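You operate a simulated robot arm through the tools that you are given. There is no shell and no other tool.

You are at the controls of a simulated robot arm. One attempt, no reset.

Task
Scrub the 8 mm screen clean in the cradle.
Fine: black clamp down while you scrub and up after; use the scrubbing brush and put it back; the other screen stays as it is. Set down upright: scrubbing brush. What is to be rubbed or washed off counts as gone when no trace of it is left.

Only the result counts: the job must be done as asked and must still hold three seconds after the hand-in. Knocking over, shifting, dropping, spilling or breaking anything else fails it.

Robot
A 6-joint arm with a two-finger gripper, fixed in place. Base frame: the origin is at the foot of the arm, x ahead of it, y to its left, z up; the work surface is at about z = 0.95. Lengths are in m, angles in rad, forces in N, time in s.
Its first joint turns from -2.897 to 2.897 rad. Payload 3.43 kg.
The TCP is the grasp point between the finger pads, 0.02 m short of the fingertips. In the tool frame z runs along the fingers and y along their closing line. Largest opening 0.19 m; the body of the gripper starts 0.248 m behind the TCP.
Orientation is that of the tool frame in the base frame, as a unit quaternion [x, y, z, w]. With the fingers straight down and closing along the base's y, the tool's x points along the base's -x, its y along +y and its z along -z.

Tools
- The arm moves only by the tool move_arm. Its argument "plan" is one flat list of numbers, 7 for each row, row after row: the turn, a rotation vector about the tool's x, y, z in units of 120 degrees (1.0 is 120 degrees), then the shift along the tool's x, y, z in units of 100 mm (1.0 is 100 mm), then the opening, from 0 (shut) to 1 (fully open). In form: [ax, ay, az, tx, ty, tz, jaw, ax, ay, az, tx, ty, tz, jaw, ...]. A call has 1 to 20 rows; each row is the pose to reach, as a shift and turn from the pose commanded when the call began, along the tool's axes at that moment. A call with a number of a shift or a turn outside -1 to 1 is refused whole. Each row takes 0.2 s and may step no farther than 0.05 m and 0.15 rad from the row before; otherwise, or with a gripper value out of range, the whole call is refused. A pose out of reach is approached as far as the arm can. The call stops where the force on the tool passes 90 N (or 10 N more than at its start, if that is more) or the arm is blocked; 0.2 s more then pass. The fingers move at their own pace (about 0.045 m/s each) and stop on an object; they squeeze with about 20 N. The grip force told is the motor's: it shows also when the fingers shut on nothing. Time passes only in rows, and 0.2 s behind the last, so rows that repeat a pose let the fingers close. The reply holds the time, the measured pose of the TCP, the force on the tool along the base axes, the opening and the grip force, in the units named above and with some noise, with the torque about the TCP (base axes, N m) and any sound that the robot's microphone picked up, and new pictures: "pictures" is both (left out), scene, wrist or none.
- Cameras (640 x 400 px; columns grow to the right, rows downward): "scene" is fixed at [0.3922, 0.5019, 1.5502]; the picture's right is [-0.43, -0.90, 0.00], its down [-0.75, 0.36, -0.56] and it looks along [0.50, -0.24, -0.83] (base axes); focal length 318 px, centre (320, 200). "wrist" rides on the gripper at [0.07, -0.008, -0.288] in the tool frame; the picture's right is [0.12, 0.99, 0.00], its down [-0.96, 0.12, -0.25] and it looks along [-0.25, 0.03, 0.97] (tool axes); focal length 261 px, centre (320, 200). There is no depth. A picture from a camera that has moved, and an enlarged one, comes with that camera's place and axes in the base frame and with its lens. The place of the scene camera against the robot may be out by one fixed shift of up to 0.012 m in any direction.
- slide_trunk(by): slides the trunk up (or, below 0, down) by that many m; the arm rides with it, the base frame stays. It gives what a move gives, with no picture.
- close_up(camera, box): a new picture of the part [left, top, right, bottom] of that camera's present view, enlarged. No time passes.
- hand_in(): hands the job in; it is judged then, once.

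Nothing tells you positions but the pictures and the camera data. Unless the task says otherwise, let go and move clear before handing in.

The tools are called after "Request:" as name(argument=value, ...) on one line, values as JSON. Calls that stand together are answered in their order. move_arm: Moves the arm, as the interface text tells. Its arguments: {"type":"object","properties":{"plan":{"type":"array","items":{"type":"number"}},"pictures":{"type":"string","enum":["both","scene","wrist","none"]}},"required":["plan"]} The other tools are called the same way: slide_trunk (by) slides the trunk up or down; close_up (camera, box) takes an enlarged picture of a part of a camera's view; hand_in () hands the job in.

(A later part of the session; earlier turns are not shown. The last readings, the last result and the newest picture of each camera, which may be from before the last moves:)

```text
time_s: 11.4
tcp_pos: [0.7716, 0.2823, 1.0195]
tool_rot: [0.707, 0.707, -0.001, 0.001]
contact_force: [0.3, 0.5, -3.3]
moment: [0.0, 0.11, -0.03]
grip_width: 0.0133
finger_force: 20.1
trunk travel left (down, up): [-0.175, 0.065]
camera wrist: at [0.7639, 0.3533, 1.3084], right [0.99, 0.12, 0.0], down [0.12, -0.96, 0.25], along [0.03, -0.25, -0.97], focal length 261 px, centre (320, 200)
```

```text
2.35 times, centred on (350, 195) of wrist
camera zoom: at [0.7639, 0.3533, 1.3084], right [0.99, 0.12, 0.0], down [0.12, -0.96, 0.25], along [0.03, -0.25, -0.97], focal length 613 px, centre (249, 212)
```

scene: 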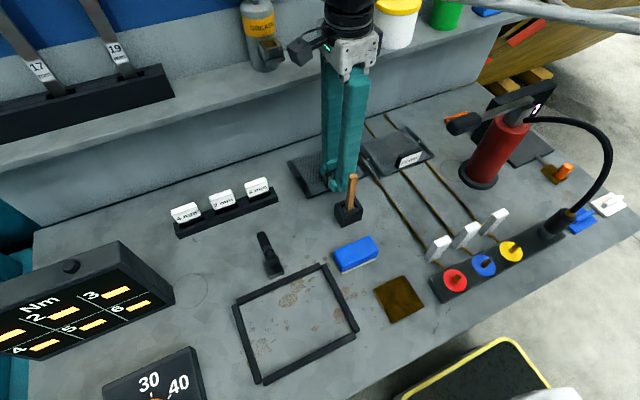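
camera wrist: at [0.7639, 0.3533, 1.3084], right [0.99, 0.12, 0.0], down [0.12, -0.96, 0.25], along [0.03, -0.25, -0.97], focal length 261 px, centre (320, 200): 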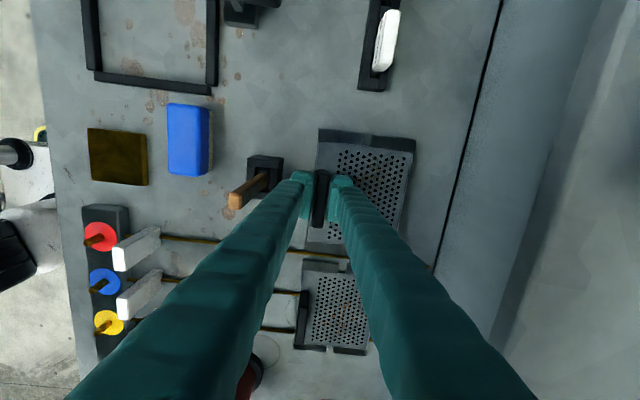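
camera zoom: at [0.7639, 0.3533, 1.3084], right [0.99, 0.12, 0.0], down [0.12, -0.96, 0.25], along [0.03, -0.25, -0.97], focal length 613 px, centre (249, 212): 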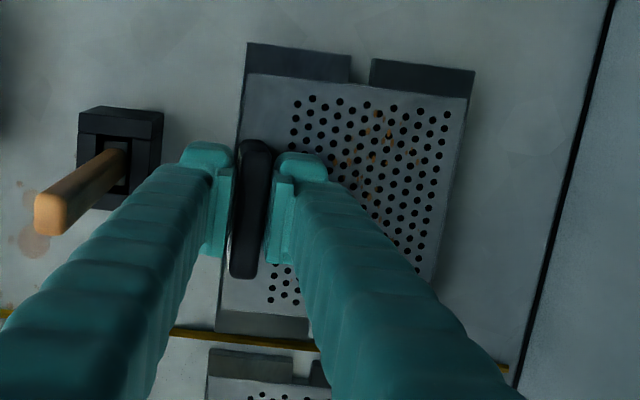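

The whole screen (with side wings) lifts cleanly and stays level, about 0.33 kg. I raise it above the brush height and carry it toward the cradle.

Request:
move_arm(plan=[0, 0, 0, 0, 0, -0.15, 0, 0, 0, 0, 0, 0, -0.4, 0, 0, 0, 0, 0, 0, -0.65, 0, 0, 0, 0, 0, 0, -0.85, 0, 0, 0, 0, 0, 0, -1.0, 0, 0, 0, 0, 0, 0, -1.0, 0], pictures="none")

Request:
move_arm(plan=[0, 0, 0, 0, 0, -0.2, 0, 0, 0, 0, 0.1, 0, -0.4, 0, 0, 0, 0, 0.3, -0.1, -0.5, 0, 0, 0, 0, 0.5, -0.3, -0.5, 0, 0, 0, 0, 0.7, -0.5, -0.5, 0, 0, 0, 0, 0.85, -0.7, -0.5, 0, 0, 0, 0, 1.0, -0.9, -0.5, 0, 0, 0, 0, 1.0, -1.0, -0.5, 0, 0, 0, 0, 1.0, -1.0, -0.5, 0], pictures="both")

```text
time_s: 12.8
tcp_pos: [0.7701, 0.2834, 1.1206]
tool_rot: [0.707, 0.707, 0.0, 0.0]
contact_force: [0.4, 0.2, -2.3]
moment: [0.02, 0.07, 0.02]
grip_width: 0.013
finger_force: 20.0
trunk travel left (down, up): [-0.175, 0.065]
```

```text
time_s: 14.8
tcp_pos: [0.6696, 0.3833, 1.1701]
tool_rot: [0.707, 0.707, 0.0, 0.0]
contact_force: [-0.3, -0.2, -2.8]
moment: [0.04, 0.1, 0.01]
grip_width: 0.0131
finger_force: 19.7
trunk travel left (down, up): [-0.175, 0.065]
camera wrist: at [0.6609, 0.4547, 1.4575], right [0.99, 0.12, 0.0], down [0.11, -0.96, 0.25], along [0.03, -0.25, -0.97], focal length 261 px, centre (320, 200)
```

scene: 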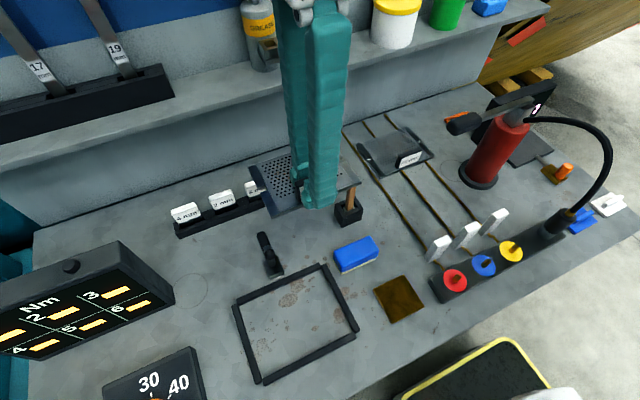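
wrist: 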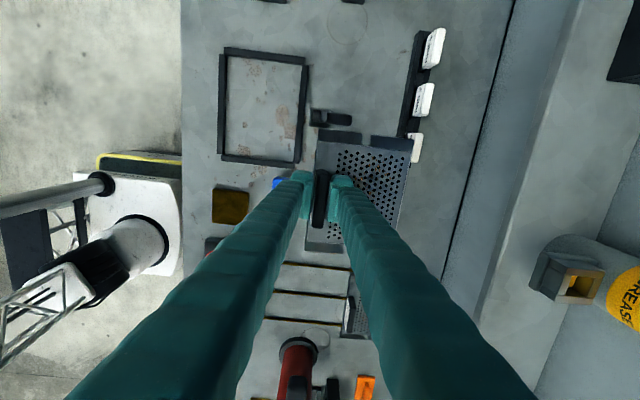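

The screen is hanging level. From here I get a good look at the cradle and the clamp from almost straight above.

Request:
close_up(camera="wrist", box=[210, 35, 360, 175])

Request:
close_up(camera="wrist", box=[295, 100, 360, 140])

Request:
close_up(camera="wrist", box=[290, 120, 430, 260])

```text
2.86 times, centred on (285, 105) of wrist
camera zoom: at [0.6609, 0.4547, 1.4575], right [0.99, 0.12, 0.0], down [0.11, -0.96, 0.25], along [0.03, -0.25, -0.97], focal length 745 px, centre (420, 471)
```

zoom: 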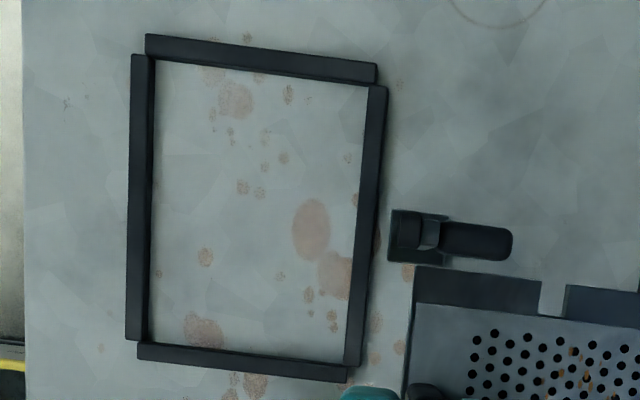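

```text
9.85 times, centred on (328, 120) of wrist
camera zoom: at [0.6609, 0.4547, 1.4575], right [0.99, 0.12, 0.0], down [0.11, -0.96, 0.25], along [0.03, -0.25, -0.97], focal length 2566 px, centre (246, 988)
```

zoom: 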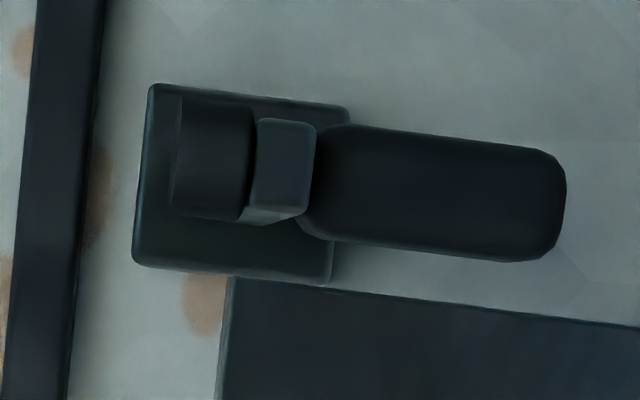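

```text
2.86 times, centred on (360, 190) of wrist
camera zoom: at [0.6609, 0.4547, 1.4575], right [0.99, 0.12, 0.0], down [0.11, -0.96, 0.25], along [0.03, -0.25, -0.97], focal length 745 px, centre (206, 229)
```

zoom: 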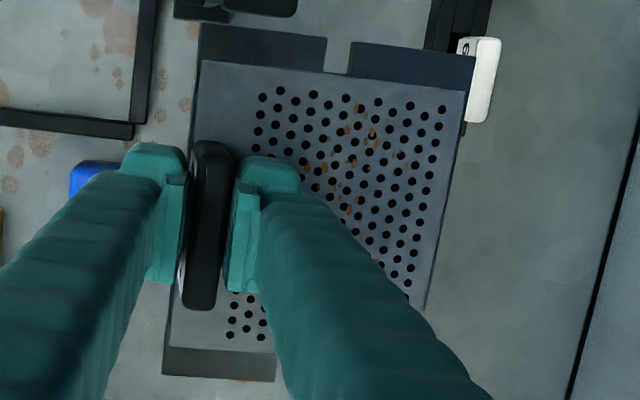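

The clamp's arm stands upright at x ≈ 0.66 (top z ≈ 1.035) and its handle points toward +x, so it is up and clear of the cradle. I carry the screen on to above the cradle center (0.550, 0.482).

Request:
move_arm(plan=[0, 0, 0, 0.12, -0.2, 0, 0, 0, 0, 0, 0.25, -0.4, 0, 0, 0, 0, 0, 0.37, -0.6, 0, 0, 0, 0, 0, 0.5, -0.8, 0, 0, 0, 0, 0, 0.6, -1.0, 0, 0, 0, 0, 0, 0.6, -1.0, 0, 0], pictures="none")

Request:
move_arm(plan=[0, 0, 0, 0.1, -0.2, 0, 0, 0, 0, 0, 0.22, -0.4, 0, 0, 0, 0, 0, 0.33, -0.55, 0, 0, 0, 0, 0, 0.411, -0.7, 0, 0, 0, 0, 0, 0.411, -0.7, 0, 0, 0, 0, 0, 0.411, -0.7, 0, 0], pictures="both")

Request:
close_up(camera="wrist", box=[270, 90, 450, 290])

Request:
close_up(camera="scene", box=[220, 180, 400, 395])

```text
time_s: 16.2
tcp_pos: [0.5713, 0.4428, 1.1709]
tool_rot: [0.707, 0.707, 0.0, -0.001]
contact_force: [-0.4, -0.1, -4.1]
moment: [0.04, 0.07, -0.01]
grip_width: 0.013
finger_force: 19.6
trunk travel left (down, up): [-0.175, 0.065]
```

```text
time_s: 17.6
tcp_pos: [0.4991, 0.4864, 1.1715]
tool_rot: [0.707, 0.707, 0.0, 0.0]
contact_force: [0.2, 0.3, -2.1]
moment: [0.03, 0.11, -0.02]
grip_width: 0.0134
finger_force: 20.3
trunk travel left (down, up): [-0.175, 0.065]
camera wrist: at [0.4907, 0.5571, 1.4593], right [0.99, 0.12, 0.0], down [0.12, -0.96, 0.25], along [0.03, -0.25, -0.97], focal length 261 px, centre (320, 200)
```

scene: 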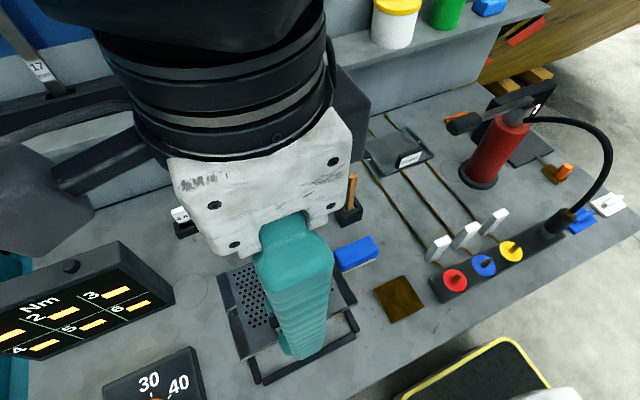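
wrist: 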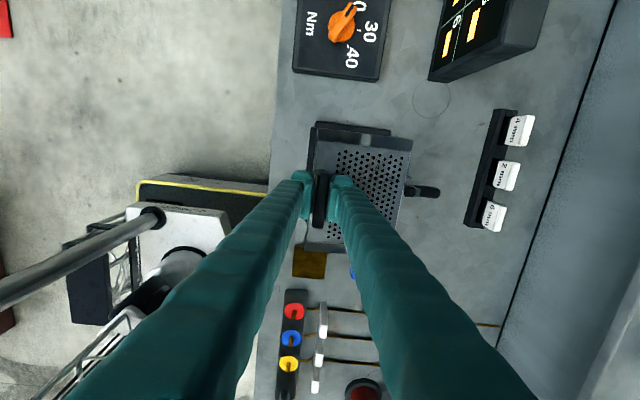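

```text
2.00 times, centred on (360, 190) of wrist
camera zoom: at [0.4907, 0.5571, 1.4593], right [0.99, 0.12, 0.0], down [0.12, -0.96, 0.25], along [0.03, -0.25, -0.97], focal length 521 px, centre (240, 220)
```

zoom: 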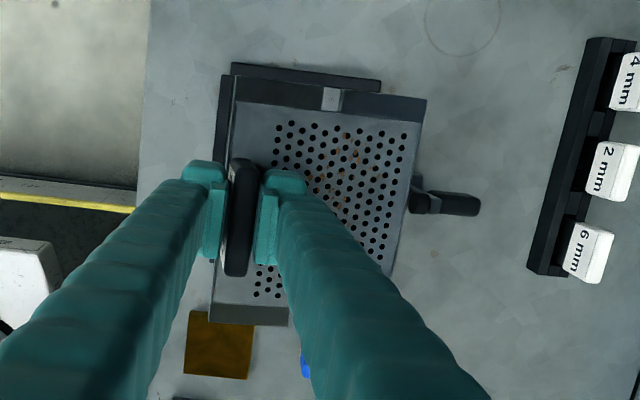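

```text
1.86 times, centred on (310, 288) of scene
camera zoom: at [0.3922, 0.5019, 1.5502], right [-0.43, -0.9, 0.0], down [-0.75, 0.36, -0.56], along [0.5, -0.24, -0.83], focal length 591 px, centre (339, 37)
```

zoom: 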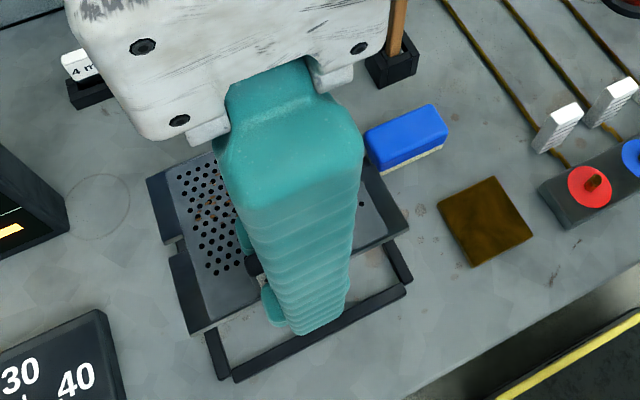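

The slab hangs over the cradle with margins of roughly 5–7 mm by my estimate. I descend to just above the bars and re-check.

Request:
move_arm(plan=[0, 0, 0, 0, 0, 0.25, 0, 0, 0, 0, 0, 0, 0.5, 0, 0, 0, 0, 0, 0, 0.75, 0, 0, 0, 0, 0, 0, 1.0, 0, 0, 0, 0, 0, 0, 1.0, 0], pictures="none")

Request:
move_arm(plan=[0, 0, 0, 0, 0, 0.2, 0, 0, 0, 0, 0, 0, 0.4, 0, 0, 0, 0, 0, 0, 0.4, 0, 0, 0, 0, 0, 0, 0.4, 0], pictures="both")

Request:
close_up(camera="wrist", box=[270, 70, 470, 290])

Request:
close_up(camera="scene", box=[220, 230, 400, 395])

Request:
close_up(camera="wrist", box=[290, 80, 360, 160])

Request:
close_up(camera="wrist", box=[350, 90, 430, 190])

```text
time_s: 18.8
tcp_pos: [0.5027, 0.4863, 1.0716]
tool_rot: [0.707, 0.707, 0.0, 0.0]
contact_force: [0.8, -1.2, -2.6]
moment: [-0.02, 0.11, -0.02]
grip_width: 0.0135
finger_force: 20.2
trunk travel left (down, up): [-0.175, 0.065]
```

```text
time_s: 19.8
tcp_pos: [0.5011, 0.4837, 1.0305]
tool_rot: [0.707, 0.707, 0.0, 0.001]
contact_force: [0.6, -0.3, -2.5]
moment: [-0.01, 0.12, 0.0]
grip_width: 0.0133
finger_force: 19.6
trunk travel left (down, up): [-0.175, 0.065]
camera wrist: at [0.4932, 0.5554, 1.3179], right [0.99, 0.12, 0.0], down [0.12, -0.96, 0.25], along [0.03, -0.25, -0.97], focal length 261 px, centre (320, 200)
```

scene: 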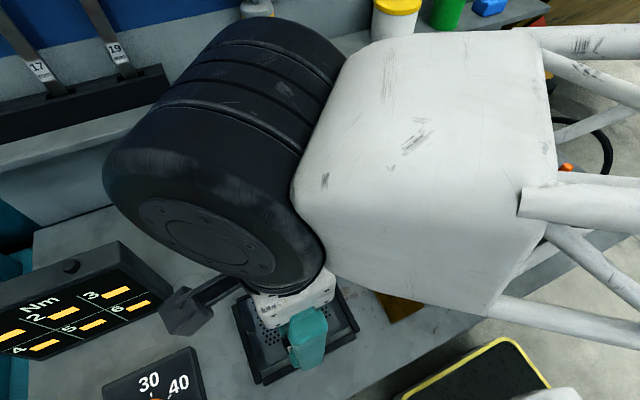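
wrist: 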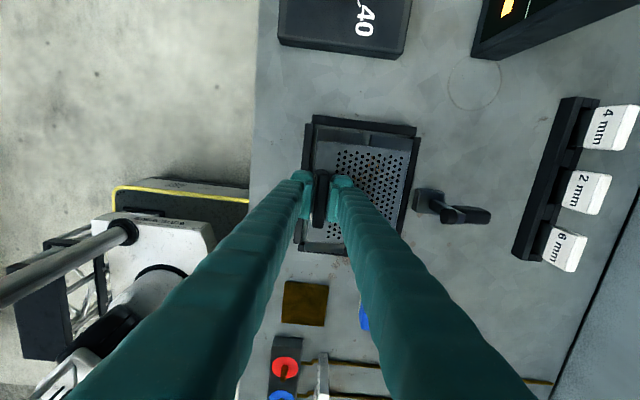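

```text
1.82 times, centred on (370, 180) of wrist
camera zoom: at [0.4932, 0.5554, 1.3179], right [0.99, 0.12, 0.0], down [0.12, -0.96, 0.25], along [0.03, -0.25, -0.97], focal length 474 px, centre (229, 236)
```

zoom: 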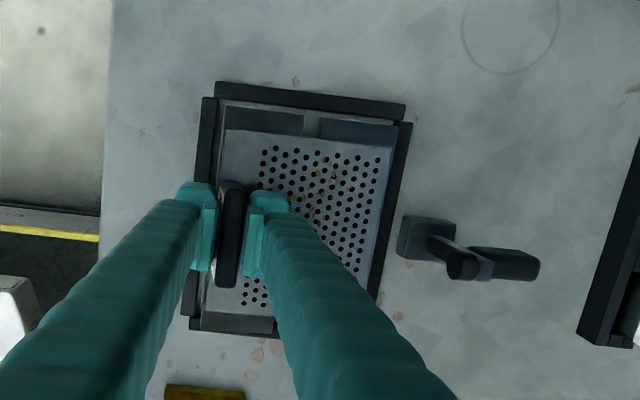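

```text
2.42 times, centred on (310, 312) of scene
camera zoom: at [0.3922, 0.5019, 1.5502], right [-0.43, -0.9, 0.0], down [-0.75, 0.36, -0.56], along [0.5, -0.24, -0.83], focal length 770 px, centre (344, -73)
```

zoom: 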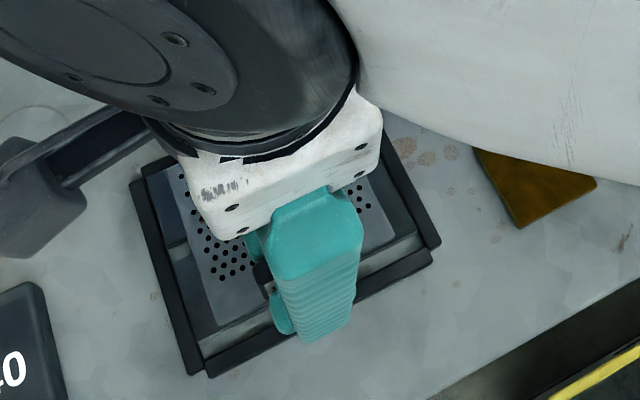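

```text
5.00 times, centred on (325, 120) of wrist
camera zoom: at [0.4932, 0.5554, 1.3179], right [0.99, 0.12, 0.0], down [0.12, -0.96, 0.25], along [0.03, -0.25, -0.97], focal length 1303 px, centre (295, 600)
```

zoom: 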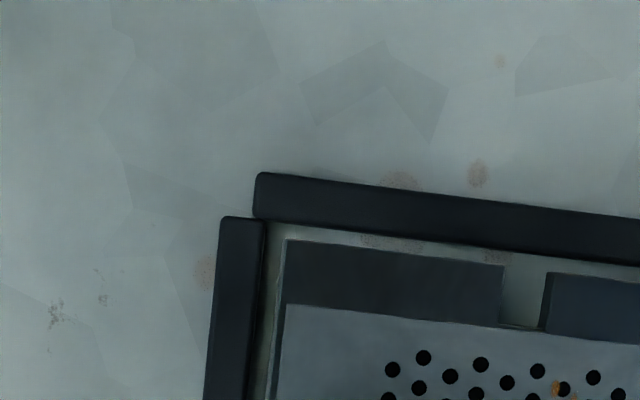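

```text
4.00 times, centred on (390, 140) of wrist
camera zoom: at [0.4932, 0.5554, 1.3179], right [0.99, 0.12, 0.0], down [0.12, -0.96, 0.25], along [0.03, -0.25, -0.97], focal length 1043 px, centre (40, 440)
```

zoom: 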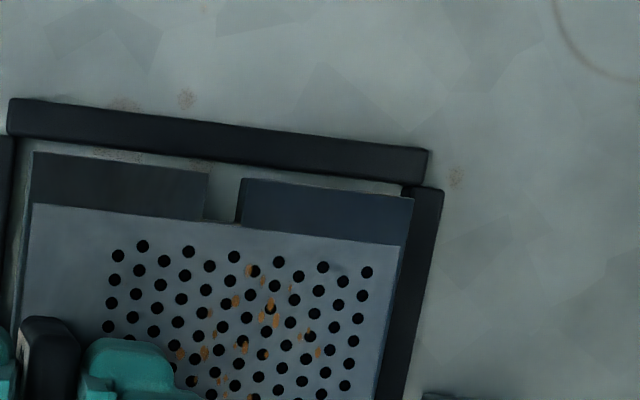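

Corners show clearance at the +y and ±x sides; let me check the −y side too before lowering.

Request:
close_up(camera="wrist", box=[285, 215, 355, 265])

Request:
close_up(camera="wrist", box=[295, 100, 425, 200])

Request:
close_up(camera="scene", box=[225, 270, 365, 390])

```text
8.00 times, centred on (320, 240) of wrist
camera zoom: at [0.4932, 0.5554, 1.3179], right [0.99, 0.12, 0.0], down [0.12, -0.96, 0.25], along [0.03, -0.25, -0.97], focal length 2085 px, centre (320, -120)
```

zoom: 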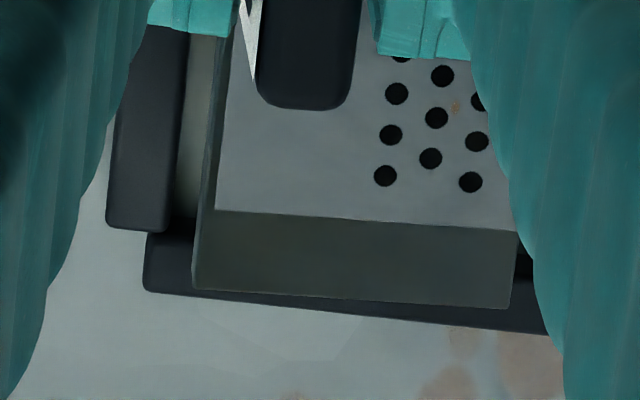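

```text
4.00 times, centred on (360, 150) of wrist
camera zoom: at [0.4932, 0.5554, 1.3179], right [0.99, 0.12, 0.0], down [0.12, -0.96, 0.25], along [0.03, -0.25, -0.97], focal length 1043 px, centre (160, 400)
```

zoom: 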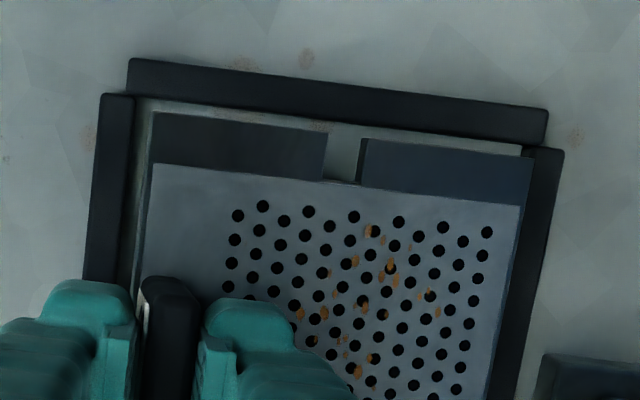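

```text
3.33 times, centred on (295, 330) of scene
camera zoom: at [0.3922, 0.5019, 1.5502], right [-0.43, -0.9, 0.0], down [-0.75, 0.36, -0.56], along [0.5, -0.24, -0.83], focal length 1059 px, centre (403, -233)
```

zoom: 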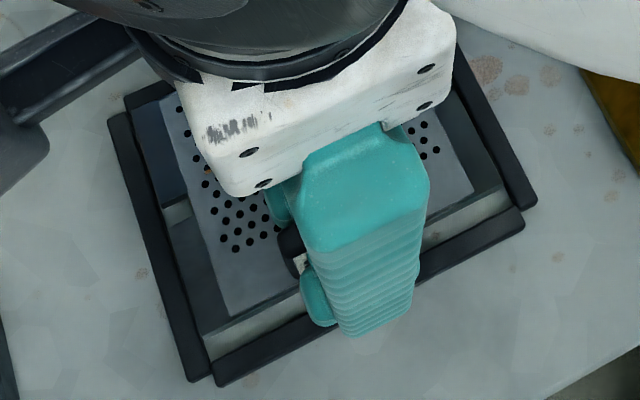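

All four sides clear the bars by about 5–9 mm; the far edge droops slightly and will settle on contact. Lowering the screen gently into the cradle.

Request:
move_arm(plan=[0, 0, 0, 0, -0.008, 0.1, 0, 0, 0, 0, 0, -0.008, 0.18, 0, 0, 0, 0, 0, -0.008, 0.25, 0, 0, 0, 0, 0, -0.008, 0.3, 0, 0, 0, 0, 0, -0.008, 0.34, 0, 0, 0, 0, 0, -0.008, 0.37, 0, 0, 0, 0, 0, -0.008, 0.39, 0, 0, 0, 0, 0, -0.008, 0.395, 0, 0, 0, 0, 0, -0.008, 0.395, 0], pictures="wrist")

Request:
close_up(camera="wrist", box=[280, 90, 430, 280])

Request:
close_up(camera="scene", box=[225, 260, 365, 390])

```text
time_s: 21.8
tcp_pos: [0.5013, 0.484, 0.9914]
tool_rot: [0.707, 0.707, 0.0, 0.0]
contact_force: [-1.6, 0.3, 1.3]
moment: [0.01, 0.01, -0.02]
grip_width: 0.013
finger_force: 19.9
trunk travel left (down, up): [-0.175, 0.065]
camera wrist: at [0.4922, 0.5554, 1.2791], right [0.99, 0.12, 0.0], down [0.12, -0.96, 0.25], along [0.03, -0.25, -0.97], focal length 261 px, centre (320, 200)
```

wrist: 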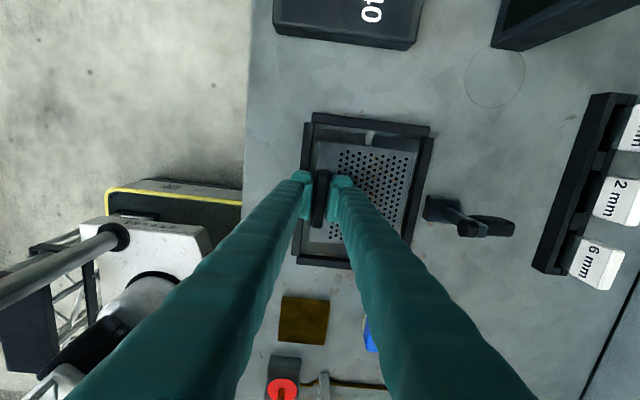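

```text
2.11 times, centred on (355, 185) of wrist
camera zoom: at [0.4922, 0.5554, 1.2791], right [0.99, 0.12, 0.0], down [0.12, -0.96, 0.25], along [0.03, -0.25, -0.97], focal length 549 px, centre (246, 232)
```

zoom: 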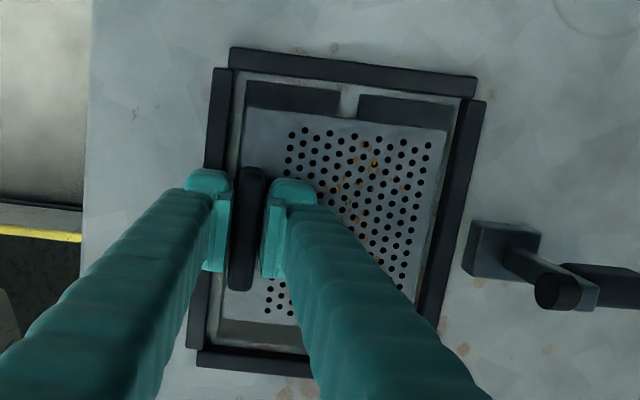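

```text
3.08 times, centred on (295, 325) of scene
camera zoom: at [0.3922, 0.5019, 1.5502], right [-0.43, -0.9, 0.0], down [-0.75, 0.36, -0.56], along [0.5, -0.24, -0.83], focal length 978 px, centre (397, -185)
```

zoom: 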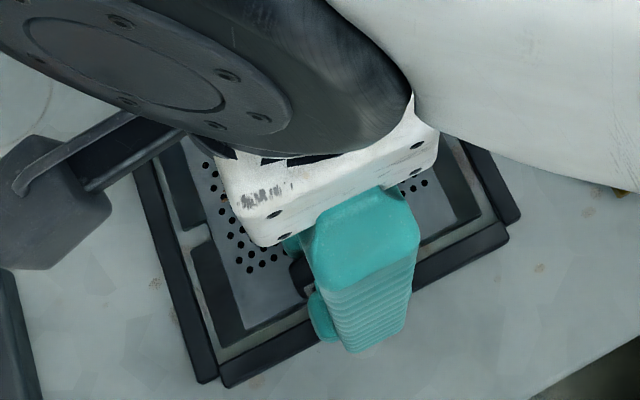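

The screen is seated in the cradle and carries its own weight. I open the jaws and lift away.

Request:
move_arm(plan=[0, 0, 0, 0, 0, 0, 0.1, 0, 0, 0, 0, 0, 0, 0.2, 0, 0, 0, 0, 0, 0, 0.2, 0, 0, 0, 0, 0, -0.1, 0.2, 0, 0, 0, 0, 0, -0.3, 0.2, 0, 0, 0, 0, 0, -0.6, 0.2, 0, 0, 0, 0, 0, -1.0, 0.2, 0, 0, 0, 0, 0, -1.0, 0.2], pictures="wrist")

Request:
close_up(camera="wrist", box=[280, 90, 460, 260])

Request:
close_up(camera="wrist", box=[390, 160, 480, 230])

```text
time_s: 23.6
tcp_pos: [0.5003, 0.486, 1.0911]
tool_rot: [0.707, 0.707, 0.0, 0.0]
contact_force: [0.6, -0.3, -0.7]
moment: [-0.01, 0.0, -0.01]
grip_width: 0.0378
finger_force: 0.1
trunk travel left (down, up): [-0.175, 0.065]
camera wrist: at [0.4919, 0.5566, 1.379], right [0.99, 0.12, 0.0], down [0.12, -0.96, 0.25], along [0.03, -0.25, -0.97], focal length 261 px, centre (320, 200)
```

wrist: 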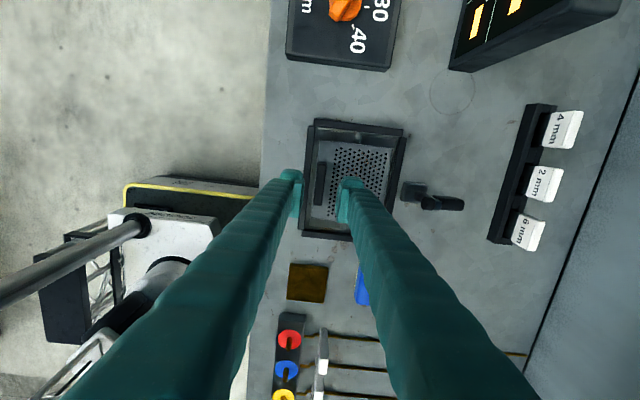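

```text
2.35 times, centred on (370, 175) of wrist
camera zoom: at [0.4919, 0.5566, 1.379], right [0.99, 0.12, 0.0], down [0.12, -0.96, 0.25], along [0.03, -0.25, -0.97], focal length 613 px, centre (202, 259)
```

zoom: 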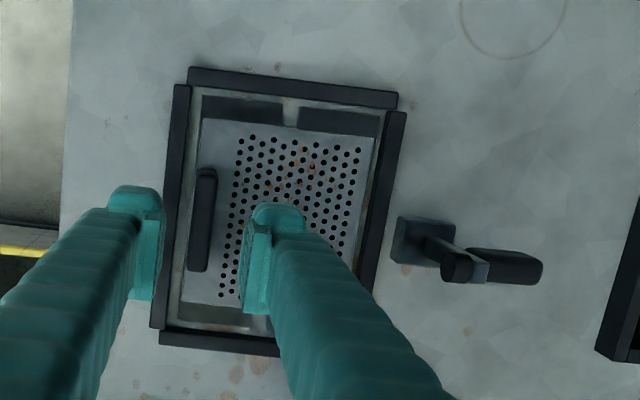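

```text
5.71 times, centred on (435, 195) of wrist
camera zoom: at [0.4919, 0.5566, 1.379], right [0.99, 0.12, 0.0], down [0.12, -0.96, 0.25], along [0.03, -0.25, -0.97], focal length 1489 px, centre (-337, 229)
```

zoom: 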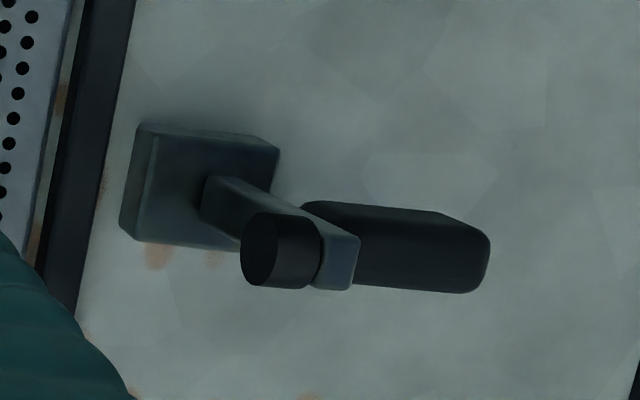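

The screen sits squarely inside the cradle. Now the clamp: its arm is vertical at (0.664, 0.481) with the handle reaching to x ≈ 0.711 at z ≈ 1.017. I turn the hand back to close along y and go above the handle.

Request:
move_arm(plan=[0, 0, -0.0682, 0, 0.1, -0.1, 0.25, 0, 0, -0.1364, 0, 0.2, -0.2, 0.25, 0, 0, -0.2046, 0, 0.3, -0.2, 0.25, 0, 0, -0.2727, 0, 0.4, -0.2, 0.25, 0, 0, -0.3409, 0, 0.5, -0.2, 0.25, 0, 0, -0.4091, 0, 0.6, -0.2, 0.25, 0, 0, -0.4773, 0, 0.7, -0.2, 0.25, 0, 0, -0.5455, 0, 0.8, -0.2, 0.25, 0, 0, -0.6136, 0, 0.9, -0.2, 0.25, 0, 0, -0.6818, 0, 1.0, -0.2, 0.25, 0, 0, -0.75, 0, 1.0, -0.2, 0.25], pictures="none")

Request:
move_arm(plan=[0, 0, 0, -0.3, -0.01, 0, 0.25, 0, 0, 0, -0.6, -0.02, 0, 0.25, 0, 0, 0, -0.85, -0.03, 0, 0.25, 0, 0, 0, -0.958, -0.03, 0, 0.25, 0, 0, 0, -0.958, -0.03, 0, 0.25], pictures="both")

Request:
close_up(camera="wrist", box=[250, 120, 400, 240])

```text
time_s: 26.0
tcp_pos: [0.6007, 0.4853, 1.1107]
tool_rot: [0.0, 1.0, 0.0, 0.0]
contact_force: [0.3, 0.1, 0.4]
moment: [0.0, 0.01, 0.02]
grip_width: 0.0475
finger_force: 0.1
trunk travel left (down, up): [-0.175, 0.065]
```

```text
time_s: 27.2
tcp_pos: [0.6952, 0.4811, 1.1113]
tool_rot: [0.0, 1.0, 0.0, -0.001]
contact_force: [-0.1, 0.2, -0.2]
moment: [-0.04, -0.01, 0.01]
grip_width: 0.0474
finger_force: 0.1
trunk travel left (down, up): [-0.175, 0.065]
camera wrist: at [0.6254, 0.4737, 1.3999], right [-0.12, 0.99, 0.0], down [0.96, 0.12, 0.25], along [0.25, 0.03, -0.97], focal length 261 px, centre (320, 200)
```

scene: 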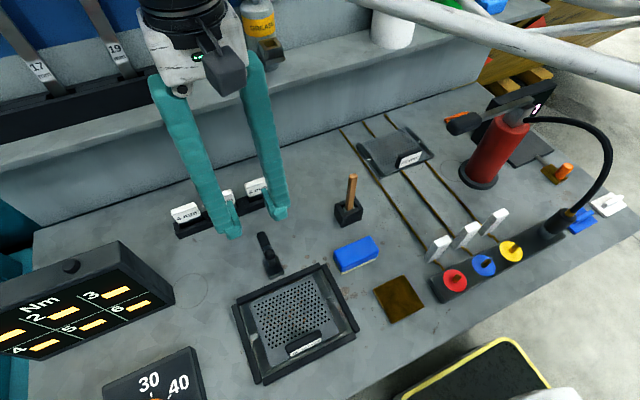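
wrist: 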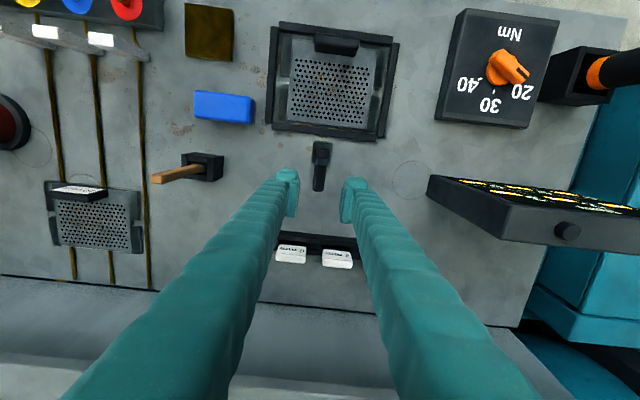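

```text
3.33 times, centred on (325, 180) of wrist
camera zoom: at [0.6254, 0.4737, 1.3999], right [-0.12, 0.99, 0.0], down [0.96, 0.12, 0.25], along [0.25, 0.03, -0.97], focal length 869 px, centre (303, 267)
```

zoom: 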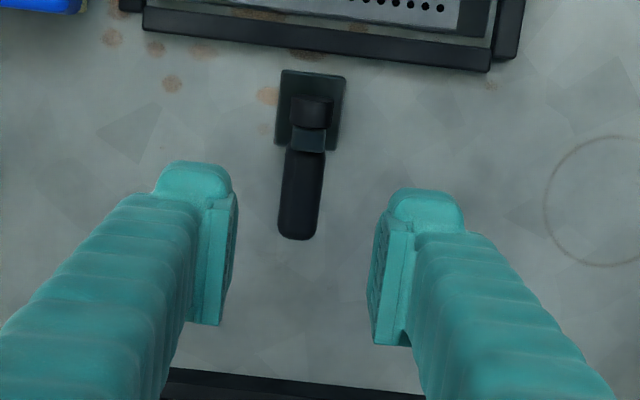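

The handle is centered between the fingers. Descending to its height and closing on it.

Request:
move_arm(plan=[0, 0, 0, 0, 0, 0.3, 0.25, 0, 0, 0, 0, 0, 0.6, 0.25, 0, 0, 0, 0, 0, 0.8, 0.25, 0, 0, 0, 0, 0, 0.92, 0.25, 0, 0, 0, 0, 0, 0.92, 0.25], pictures="wrist")

Request:
close_up(camera="wrist", box=[270, 130, 380, 220])

Request:
close_up(camera="scene", box=[220, 200, 330, 300])

```text
time_s: 28.4
tcp_pos: [0.6956, 0.4815, 1.0173]
tool_rot: [0.0, 1.0, 0.0, 0.0]
contact_force: [1.3, -0.1, 0.2]
moment: [-0.01, -0.01, 0.01]
grip_width: 0.0477
finger_force: 0.1
trunk travel left (down, up): [-0.175, 0.065]
camera wrist: at [0.6251, 0.4732, 1.3055], right [-0.12, 0.99, 0.0], down [0.96, 0.12, 0.25], along [0.25, 0.03, -0.97], focal length 261 px, centre (320, 200)
```

wrist: 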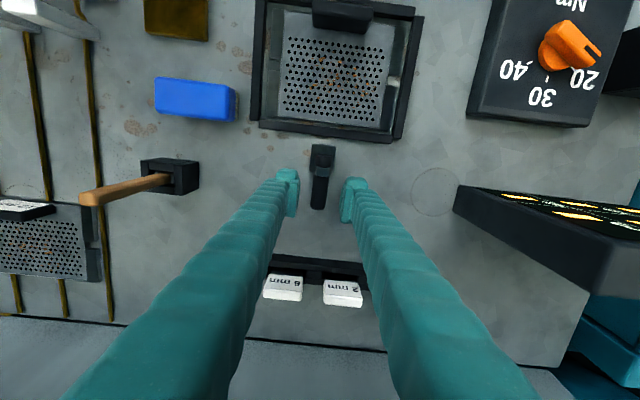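

```text
4.44 times, centred on (325, 175) of wrist
camera zoom: at [0.6251, 0.4732, 1.3055], right [-0.12, 0.99, 0.0], down [0.96, 0.12, 0.25], along [0.25, 0.03, -0.97], focal length 1158 px, centre (298, 311)
```

zoom: 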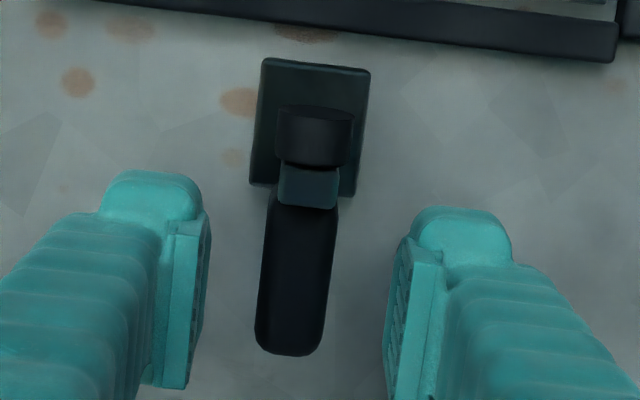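

```text
4.00 times, centred on (275, 250) of scene
camera zoom: at [0.3922, 0.5019, 1.5502], right [-0.43, -0.9, 0.0], down [-0.75, 0.36, -0.56], along [0.5, -0.24, -0.83], focal length 1271 px, centre (500, 0)
```

zoom: 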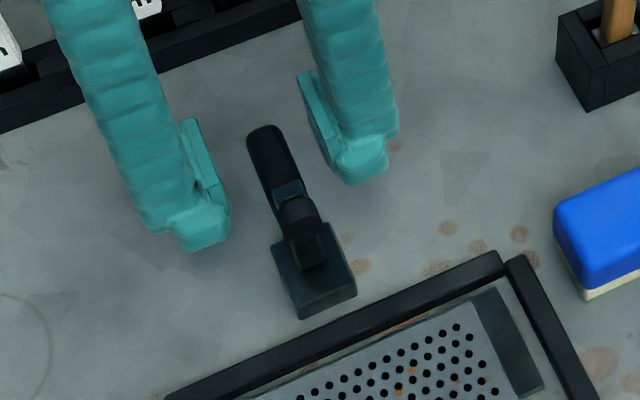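

Closing on the clamp handle.

Request:
move_arm(plan=[0, 0, 0, 0, 0, 0, 0, 0, 0, 0, 0, 0, 0, 0, 0, 0, 0, 0, 0, 0, 0, 0, 0, 0, 0, 0, 0, 0], pictures="wrist")

Request:
close_up(camera="wrist", box=[270, 130, 380, 220])

```text
time_s: 29.4
tcp_pos: [0.6953, 0.4807, 1.0179]
tool_rot: [0.001, 1.0, -0.001, 0.001]
contact_force: [-4.5, -11.0, -3.3]
moment: [-0.07, 0.01, 0.04]
grip_width: 0.0171
finger_force: 44.6
trunk travel left (down, up): [-0.175, 0.065]
camera wrist: at [0.6253, 0.4722, 1.3055], right [-0.12, 0.99, 0.0], down [0.96, 0.11, 0.25], along [0.25, 0.03, -0.97], focal length 261 px, centre (320, 200)
```

wrist: 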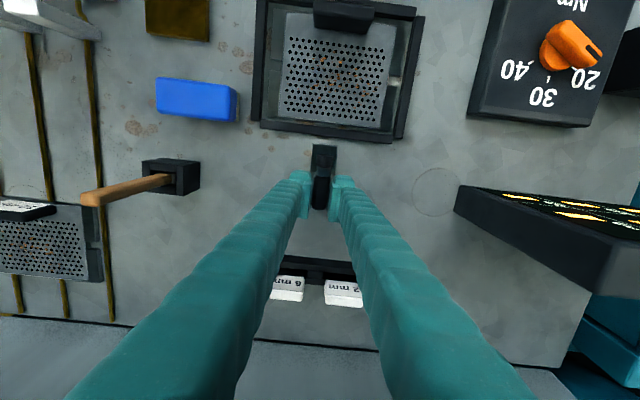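

```text
4.44 times, centred on (325, 175) of wrist
camera zoom: at [0.6253, 0.4722, 1.3055], right [-0.12, 0.99, 0.0], down [0.96, 0.11, 0.25], along [0.25, 0.03, -0.97], focal length 1158 px, centre (298, 311)
```

zoom: 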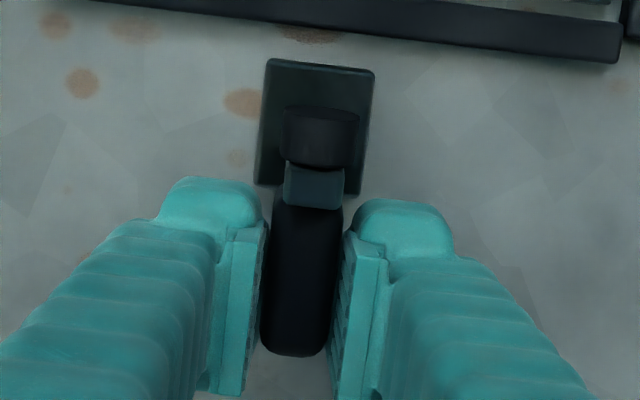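

Gripped (17 mm). There's some sideways load, so I ease 2 mm in −y and start swinging the handle up and over along its arc around the pivot (0.664, ~0.968).

Request:
move_arm(plan=[0, 0, 0, 0, -0.01, 0, 0, 0, 0, 0, 0.046, -0.015, -0.025, 0, 0, 0, 0, 0.092, -0.015, -0.046, 0, 0, 0, 0, 0.14, -0.015, -0.063, 0, 0, 0, 0, 0.19, -0.015, -0.076, 0, 0, 0, 0, 0.19, -0.015, -0.076, 0], pictures="wrist")

Request:
close_up(camera="wrist", box=[270, 110, 380, 220])

Request:
close_up(camera="scene", box=[220, 200, 330, 300])

```text
time_s: 30.8
tcp_pos: [0.6759, 0.4795, 1.0247]
tool_rot: [0.0, 1.0, 0.0, 0.0]
contact_force: [23.0, -9.2, 5.7]
moment: [-0.07, -0.95, 0.04]
grip_width: 0.017
finger_force: 44.9
trunk travel left (down, up): [-0.175, 0.065]
camera wrist: at [0.6071, 0.472, 1.3134], right [-0.12, 0.99, 0.0], down [0.96, 0.11, 0.25], along [0.25, 0.03, -0.97], focal length 261 px, centre (320, 200)
```

wrist: 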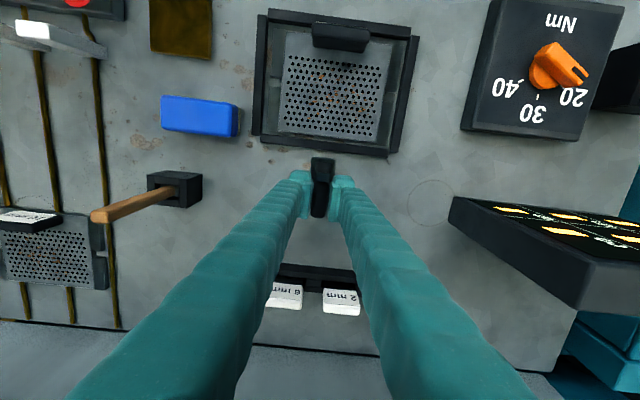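

```text
3.64 times, centred on (325, 165) of wrist
camera zoom: at [0.6071, 0.472, 1.3134], right [-0.12, 0.99, 0.0], down [0.96, 0.11, 0.25], along [0.25, 0.03, -0.97], focal length 948 px, centre (302, 327)
```

zoom: 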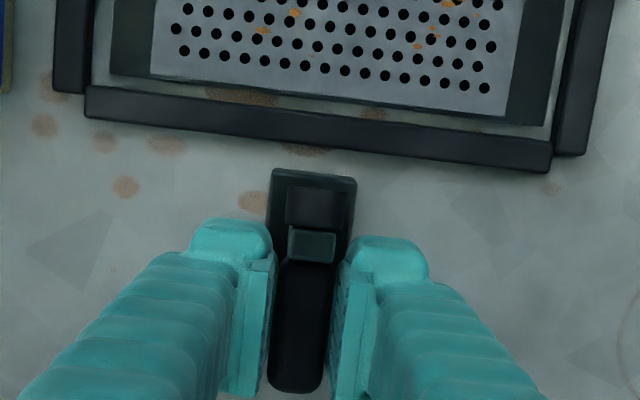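

```text
4.00 times, centred on (275, 250) of scene
camera zoom: at [0.3922, 0.5019, 1.5502], right [-0.43, -0.9, 0.0], down [-0.75, 0.36, -0.56], along [0.5, -0.24, -0.83], focal length 1271 px, centre (500, 0)
```

zoom: 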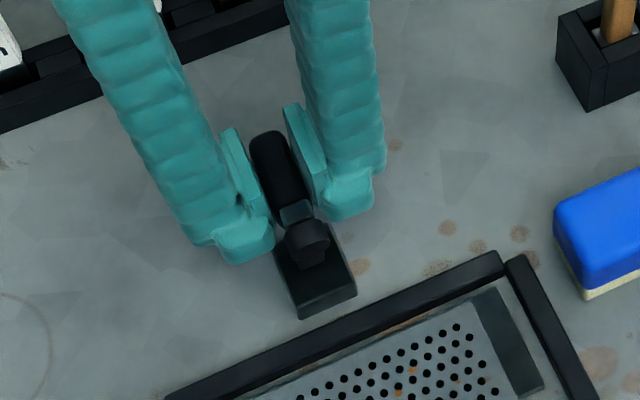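

The arm is turning with the handle; most of the force is just friction twist in the pads. Continuing along the arc.

Request:
move_arm(plan=[0, 0, 0, 0.05, -0.01, -0.008, 0, 0, 0, 0, 0.102, -0.01, -0.012, 0, 0, 0, 0, 0.153, -0.01, -0.01, 0, 0, 0, 0, 0.204, -0.01, -0.006, 0, 0, 0, 0, 0.255, -0.01, 0.005, 0, 0, 0, 0, 0.304, -0.01, 0.017, 0, 0, 0, 0, 0.304, -0.01, 0.017, 0], pictures="wrist")

Request:
close_up(camera="wrist", box=[270, 110, 380, 220])

Request:
close_up(camera="scene", box=[220, 200, 330, 300])

```text
time_s: 32.4
tcp_pos: [0.646, 0.4794, 1.0248]
tool_rot: [0.0, 1.0, 0.0, 0.0]
contact_force: [19.0, 4.6, 9.3]
moment: [0.04, -1.01, 0.01]
grip_width: 0.0169
finger_force: 45.3
trunk travel left (down, up): [-0.175, 0.065]
camera wrist: at [0.576, 0.4716, 1.312], right [-0.12, 0.99, 0.0], down [0.96, 0.12, 0.25], along [0.25, 0.03, -0.97], focal length 261 px, centre (320, 200)
```

wrist: 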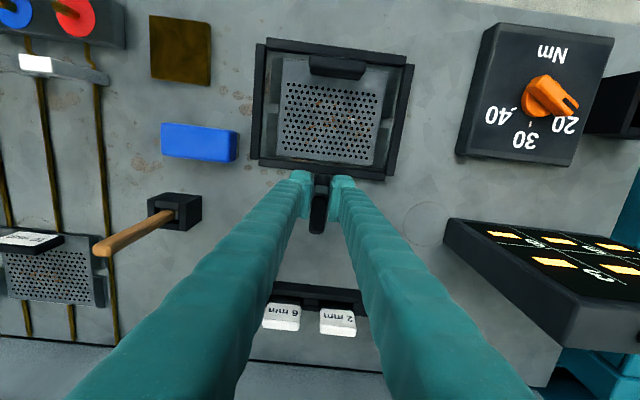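

```text
3.64 times, centred on (325, 165) of wrist
camera zoom: at [0.576, 0.4716, 1.312], right [-0.12, 0.99, 0.0], down [0.96, 0.12, 0.25], along [0.25, 0.03, -0.97], focal length 948 px, centre (302, 327)
```

zoom: 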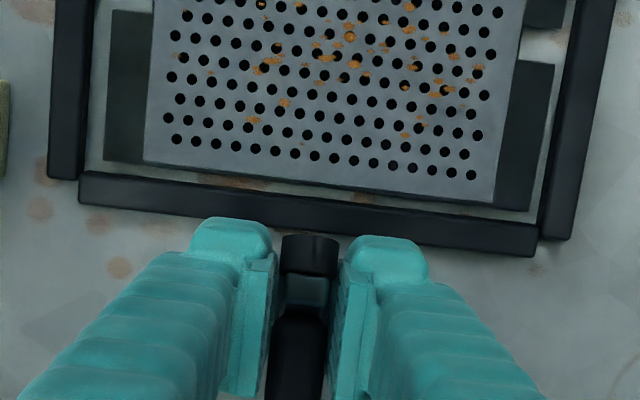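

```text
4.00 times, centred on (275, 250) of scene
camera zoom: at [0.3922, 0.5019, 1.5502], right [-0.43, -0.9, 0.0], down [-0.75, 0.36, -0.56], along [0.5, -0.24, -0.83], focal length 1271 px, centre (500, 0)
```

zoom: 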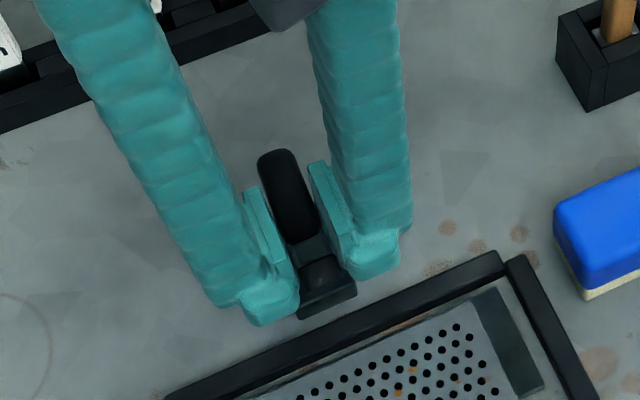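

The handle is rotating (about 25–30° so far) but sliding in the pads, so the fingers have moved toward the arm's top. Continuing along the arc, now pushing nearer the arm.

Request:
move_arm(plan=[0, 0, 0, 0.05, 0, 0.018, 0, 0, 0, 0, 0.097, 0, 0.04, 0, 0, 0, 0, 0.142, 0, 0.066, 0, 0, 0, 0, 0.185, 0, 0.096, 0, 0, 0, 0, 0.185, 0, 0.096, 0], pictures="wrist")

Request:
close_up(camera="wrist", box=[270, 110, 380, 220])

Request:
close_up(camera="scene", box=[220, 200, 330, 300])

```text
time_s: 33.6
tcp_pos: [0.6253, 0.479, 1.0143]
tool_rot: [-0.002, 1.0, -0.001, -0.003]
contact_force: [-10.2, 8.3, -12.2]
moment: [0.04, 0.79, 0.16]
grip_width: 0.0145
finger_force: 44.4
trunk travel left (down, up): [-0.175, 0.065]
camera wrist: at [0.5565, 0.4724, 1.3022], right [-0.12, 0.99, 0.0], down [0.96, 0.12, 0.24], along [0.24, 0.03, -0.97], focal length 261 px, centre (320, 200)
```

wrist: 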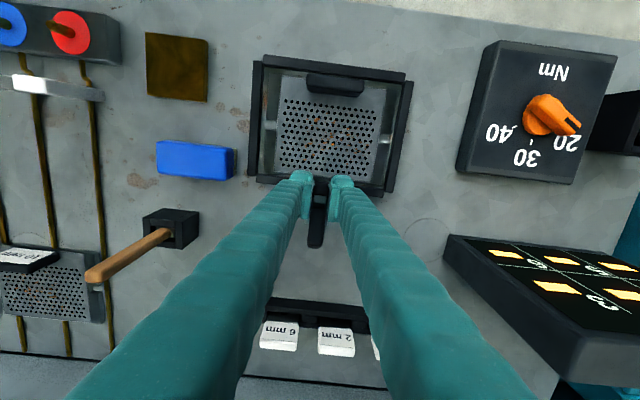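

```text
3.64 times, centred on (325, 165) of wrist
camera zoom: at [0.5565, 0.4724, 1.3022], right [-0.12, 0.99, 0.0], down [0.96, 0.12, 0.24], along [0.24, 0.03, -0.97], focal length 948 px, centre (302, 327)
```

zoom: 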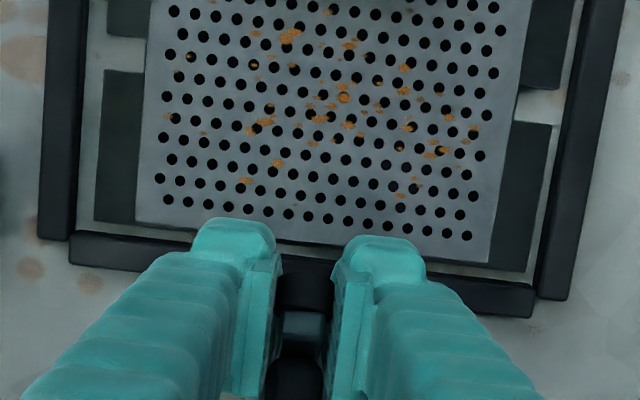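

```text
4.00 times, centred on (275, 250) of scene
camera zoom: at [0.3922, 0.5019, 1.5502], right [-0.43, -0.9, 0.0], down [-0.75, 0.36, -0.56], along [0.5, -0.24, -0.83], focal length 1271 px, centre (500, 0)
```

zoom: 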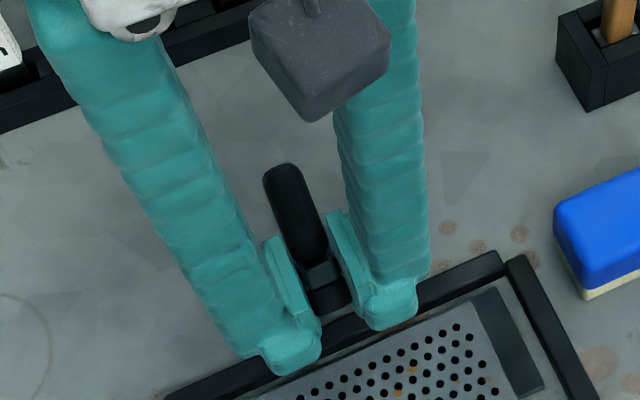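

The pads have slid off the handle onto the arm, so gripping isn't ideal. I'll open, lift off and check whether the clamp stays where it is; then I'll push the handle over with closed fingers from its +x side.

Request:
move_arm(plan=[0, 0, 0, 0, 0, 0, 0.15, 0, 0, 0, 0, 0, 0, 0.3, 0, 0, 0, 0, 0, 0, 0.3, 0, 0, 0, 0, 0, -0.3, 0.3, 0, 0, 0, 0, 0, -0.7, 0.3, 0, 0, 0, 0, 0, -1.0, 0.3, 0, 0, 0, 0, 0, -1.0, 0.3], pictures="both")

Request:
close_up(camera="wrist", box=[270, 110, 380, 240])

Request:
close_up(camera="scene", box=[220, 200, 330, 300])

```text
time_s: 35.2
tcp_pos: [0.6291, 0.4788, 1.1136]
tool_rot: [0.0, 1.0, 0.0, 0.0]
contact_force: [-0.6, -0.1, 0.5]
moment: [-0.02, -0.02, -0.03]
grip_width: 0.0571
finger_force: 0.1
trunk travel left (down, up): [-0.175, 0.065]
camera wrist: at [0.5588, 0.4709, 1.401], right [-0.12, 0.99, 0.0], down [0.96, 0.12, 0.25], along [0.25, 0.03, -0.97], focal length 261 px, centre (320, 200)
```

scene: 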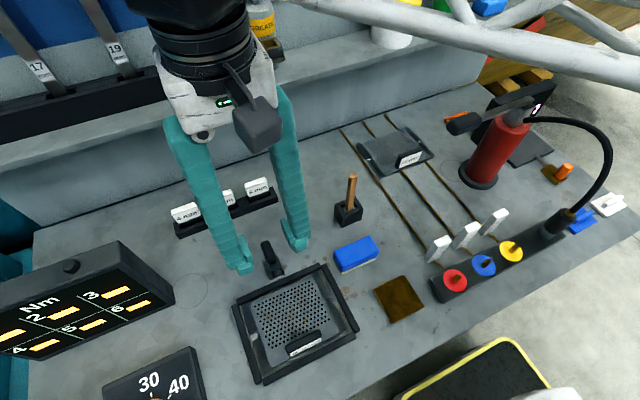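
wrist: 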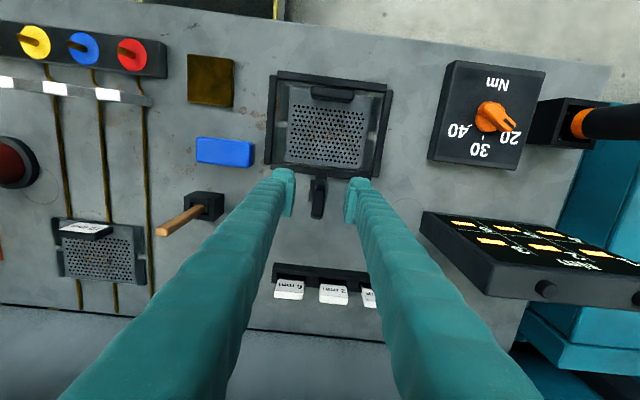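

```text
3.08 times, centred on (325, 175) of wrist
camera zoom: at [0.5588, 0.4709, 1.401], right [-0.12, 0.99, 0.0], down [0.96, 0.12, 0.25], along [0.25, 0.03, -0.97], focal length 802 px, centre (305, 277)
```

zoom: 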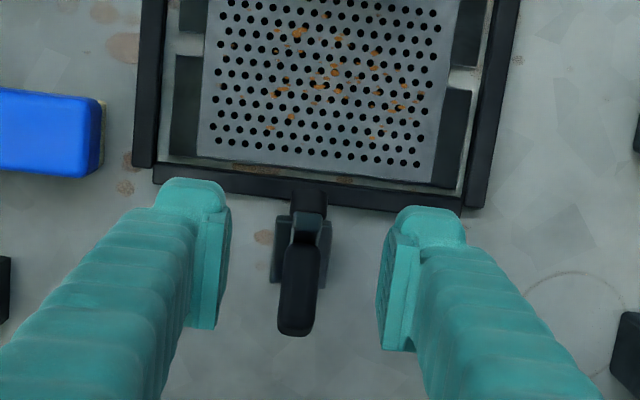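

```text
4.00 times, centred on (275, 250) of scene
camera zoom: at [0.3922, 0.5019, 1.5502], right [-0.43, -0.9, 0.0], down [-0.75, 0.36, -0.56], along [0.5, -0.24, -0.83], focal length 1271 px, centre (500, 0)
```

zoom: 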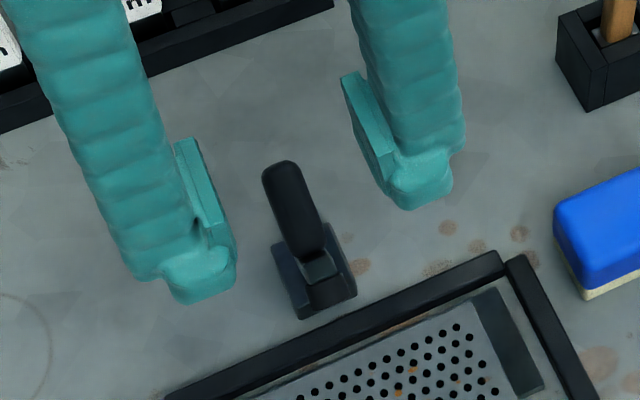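

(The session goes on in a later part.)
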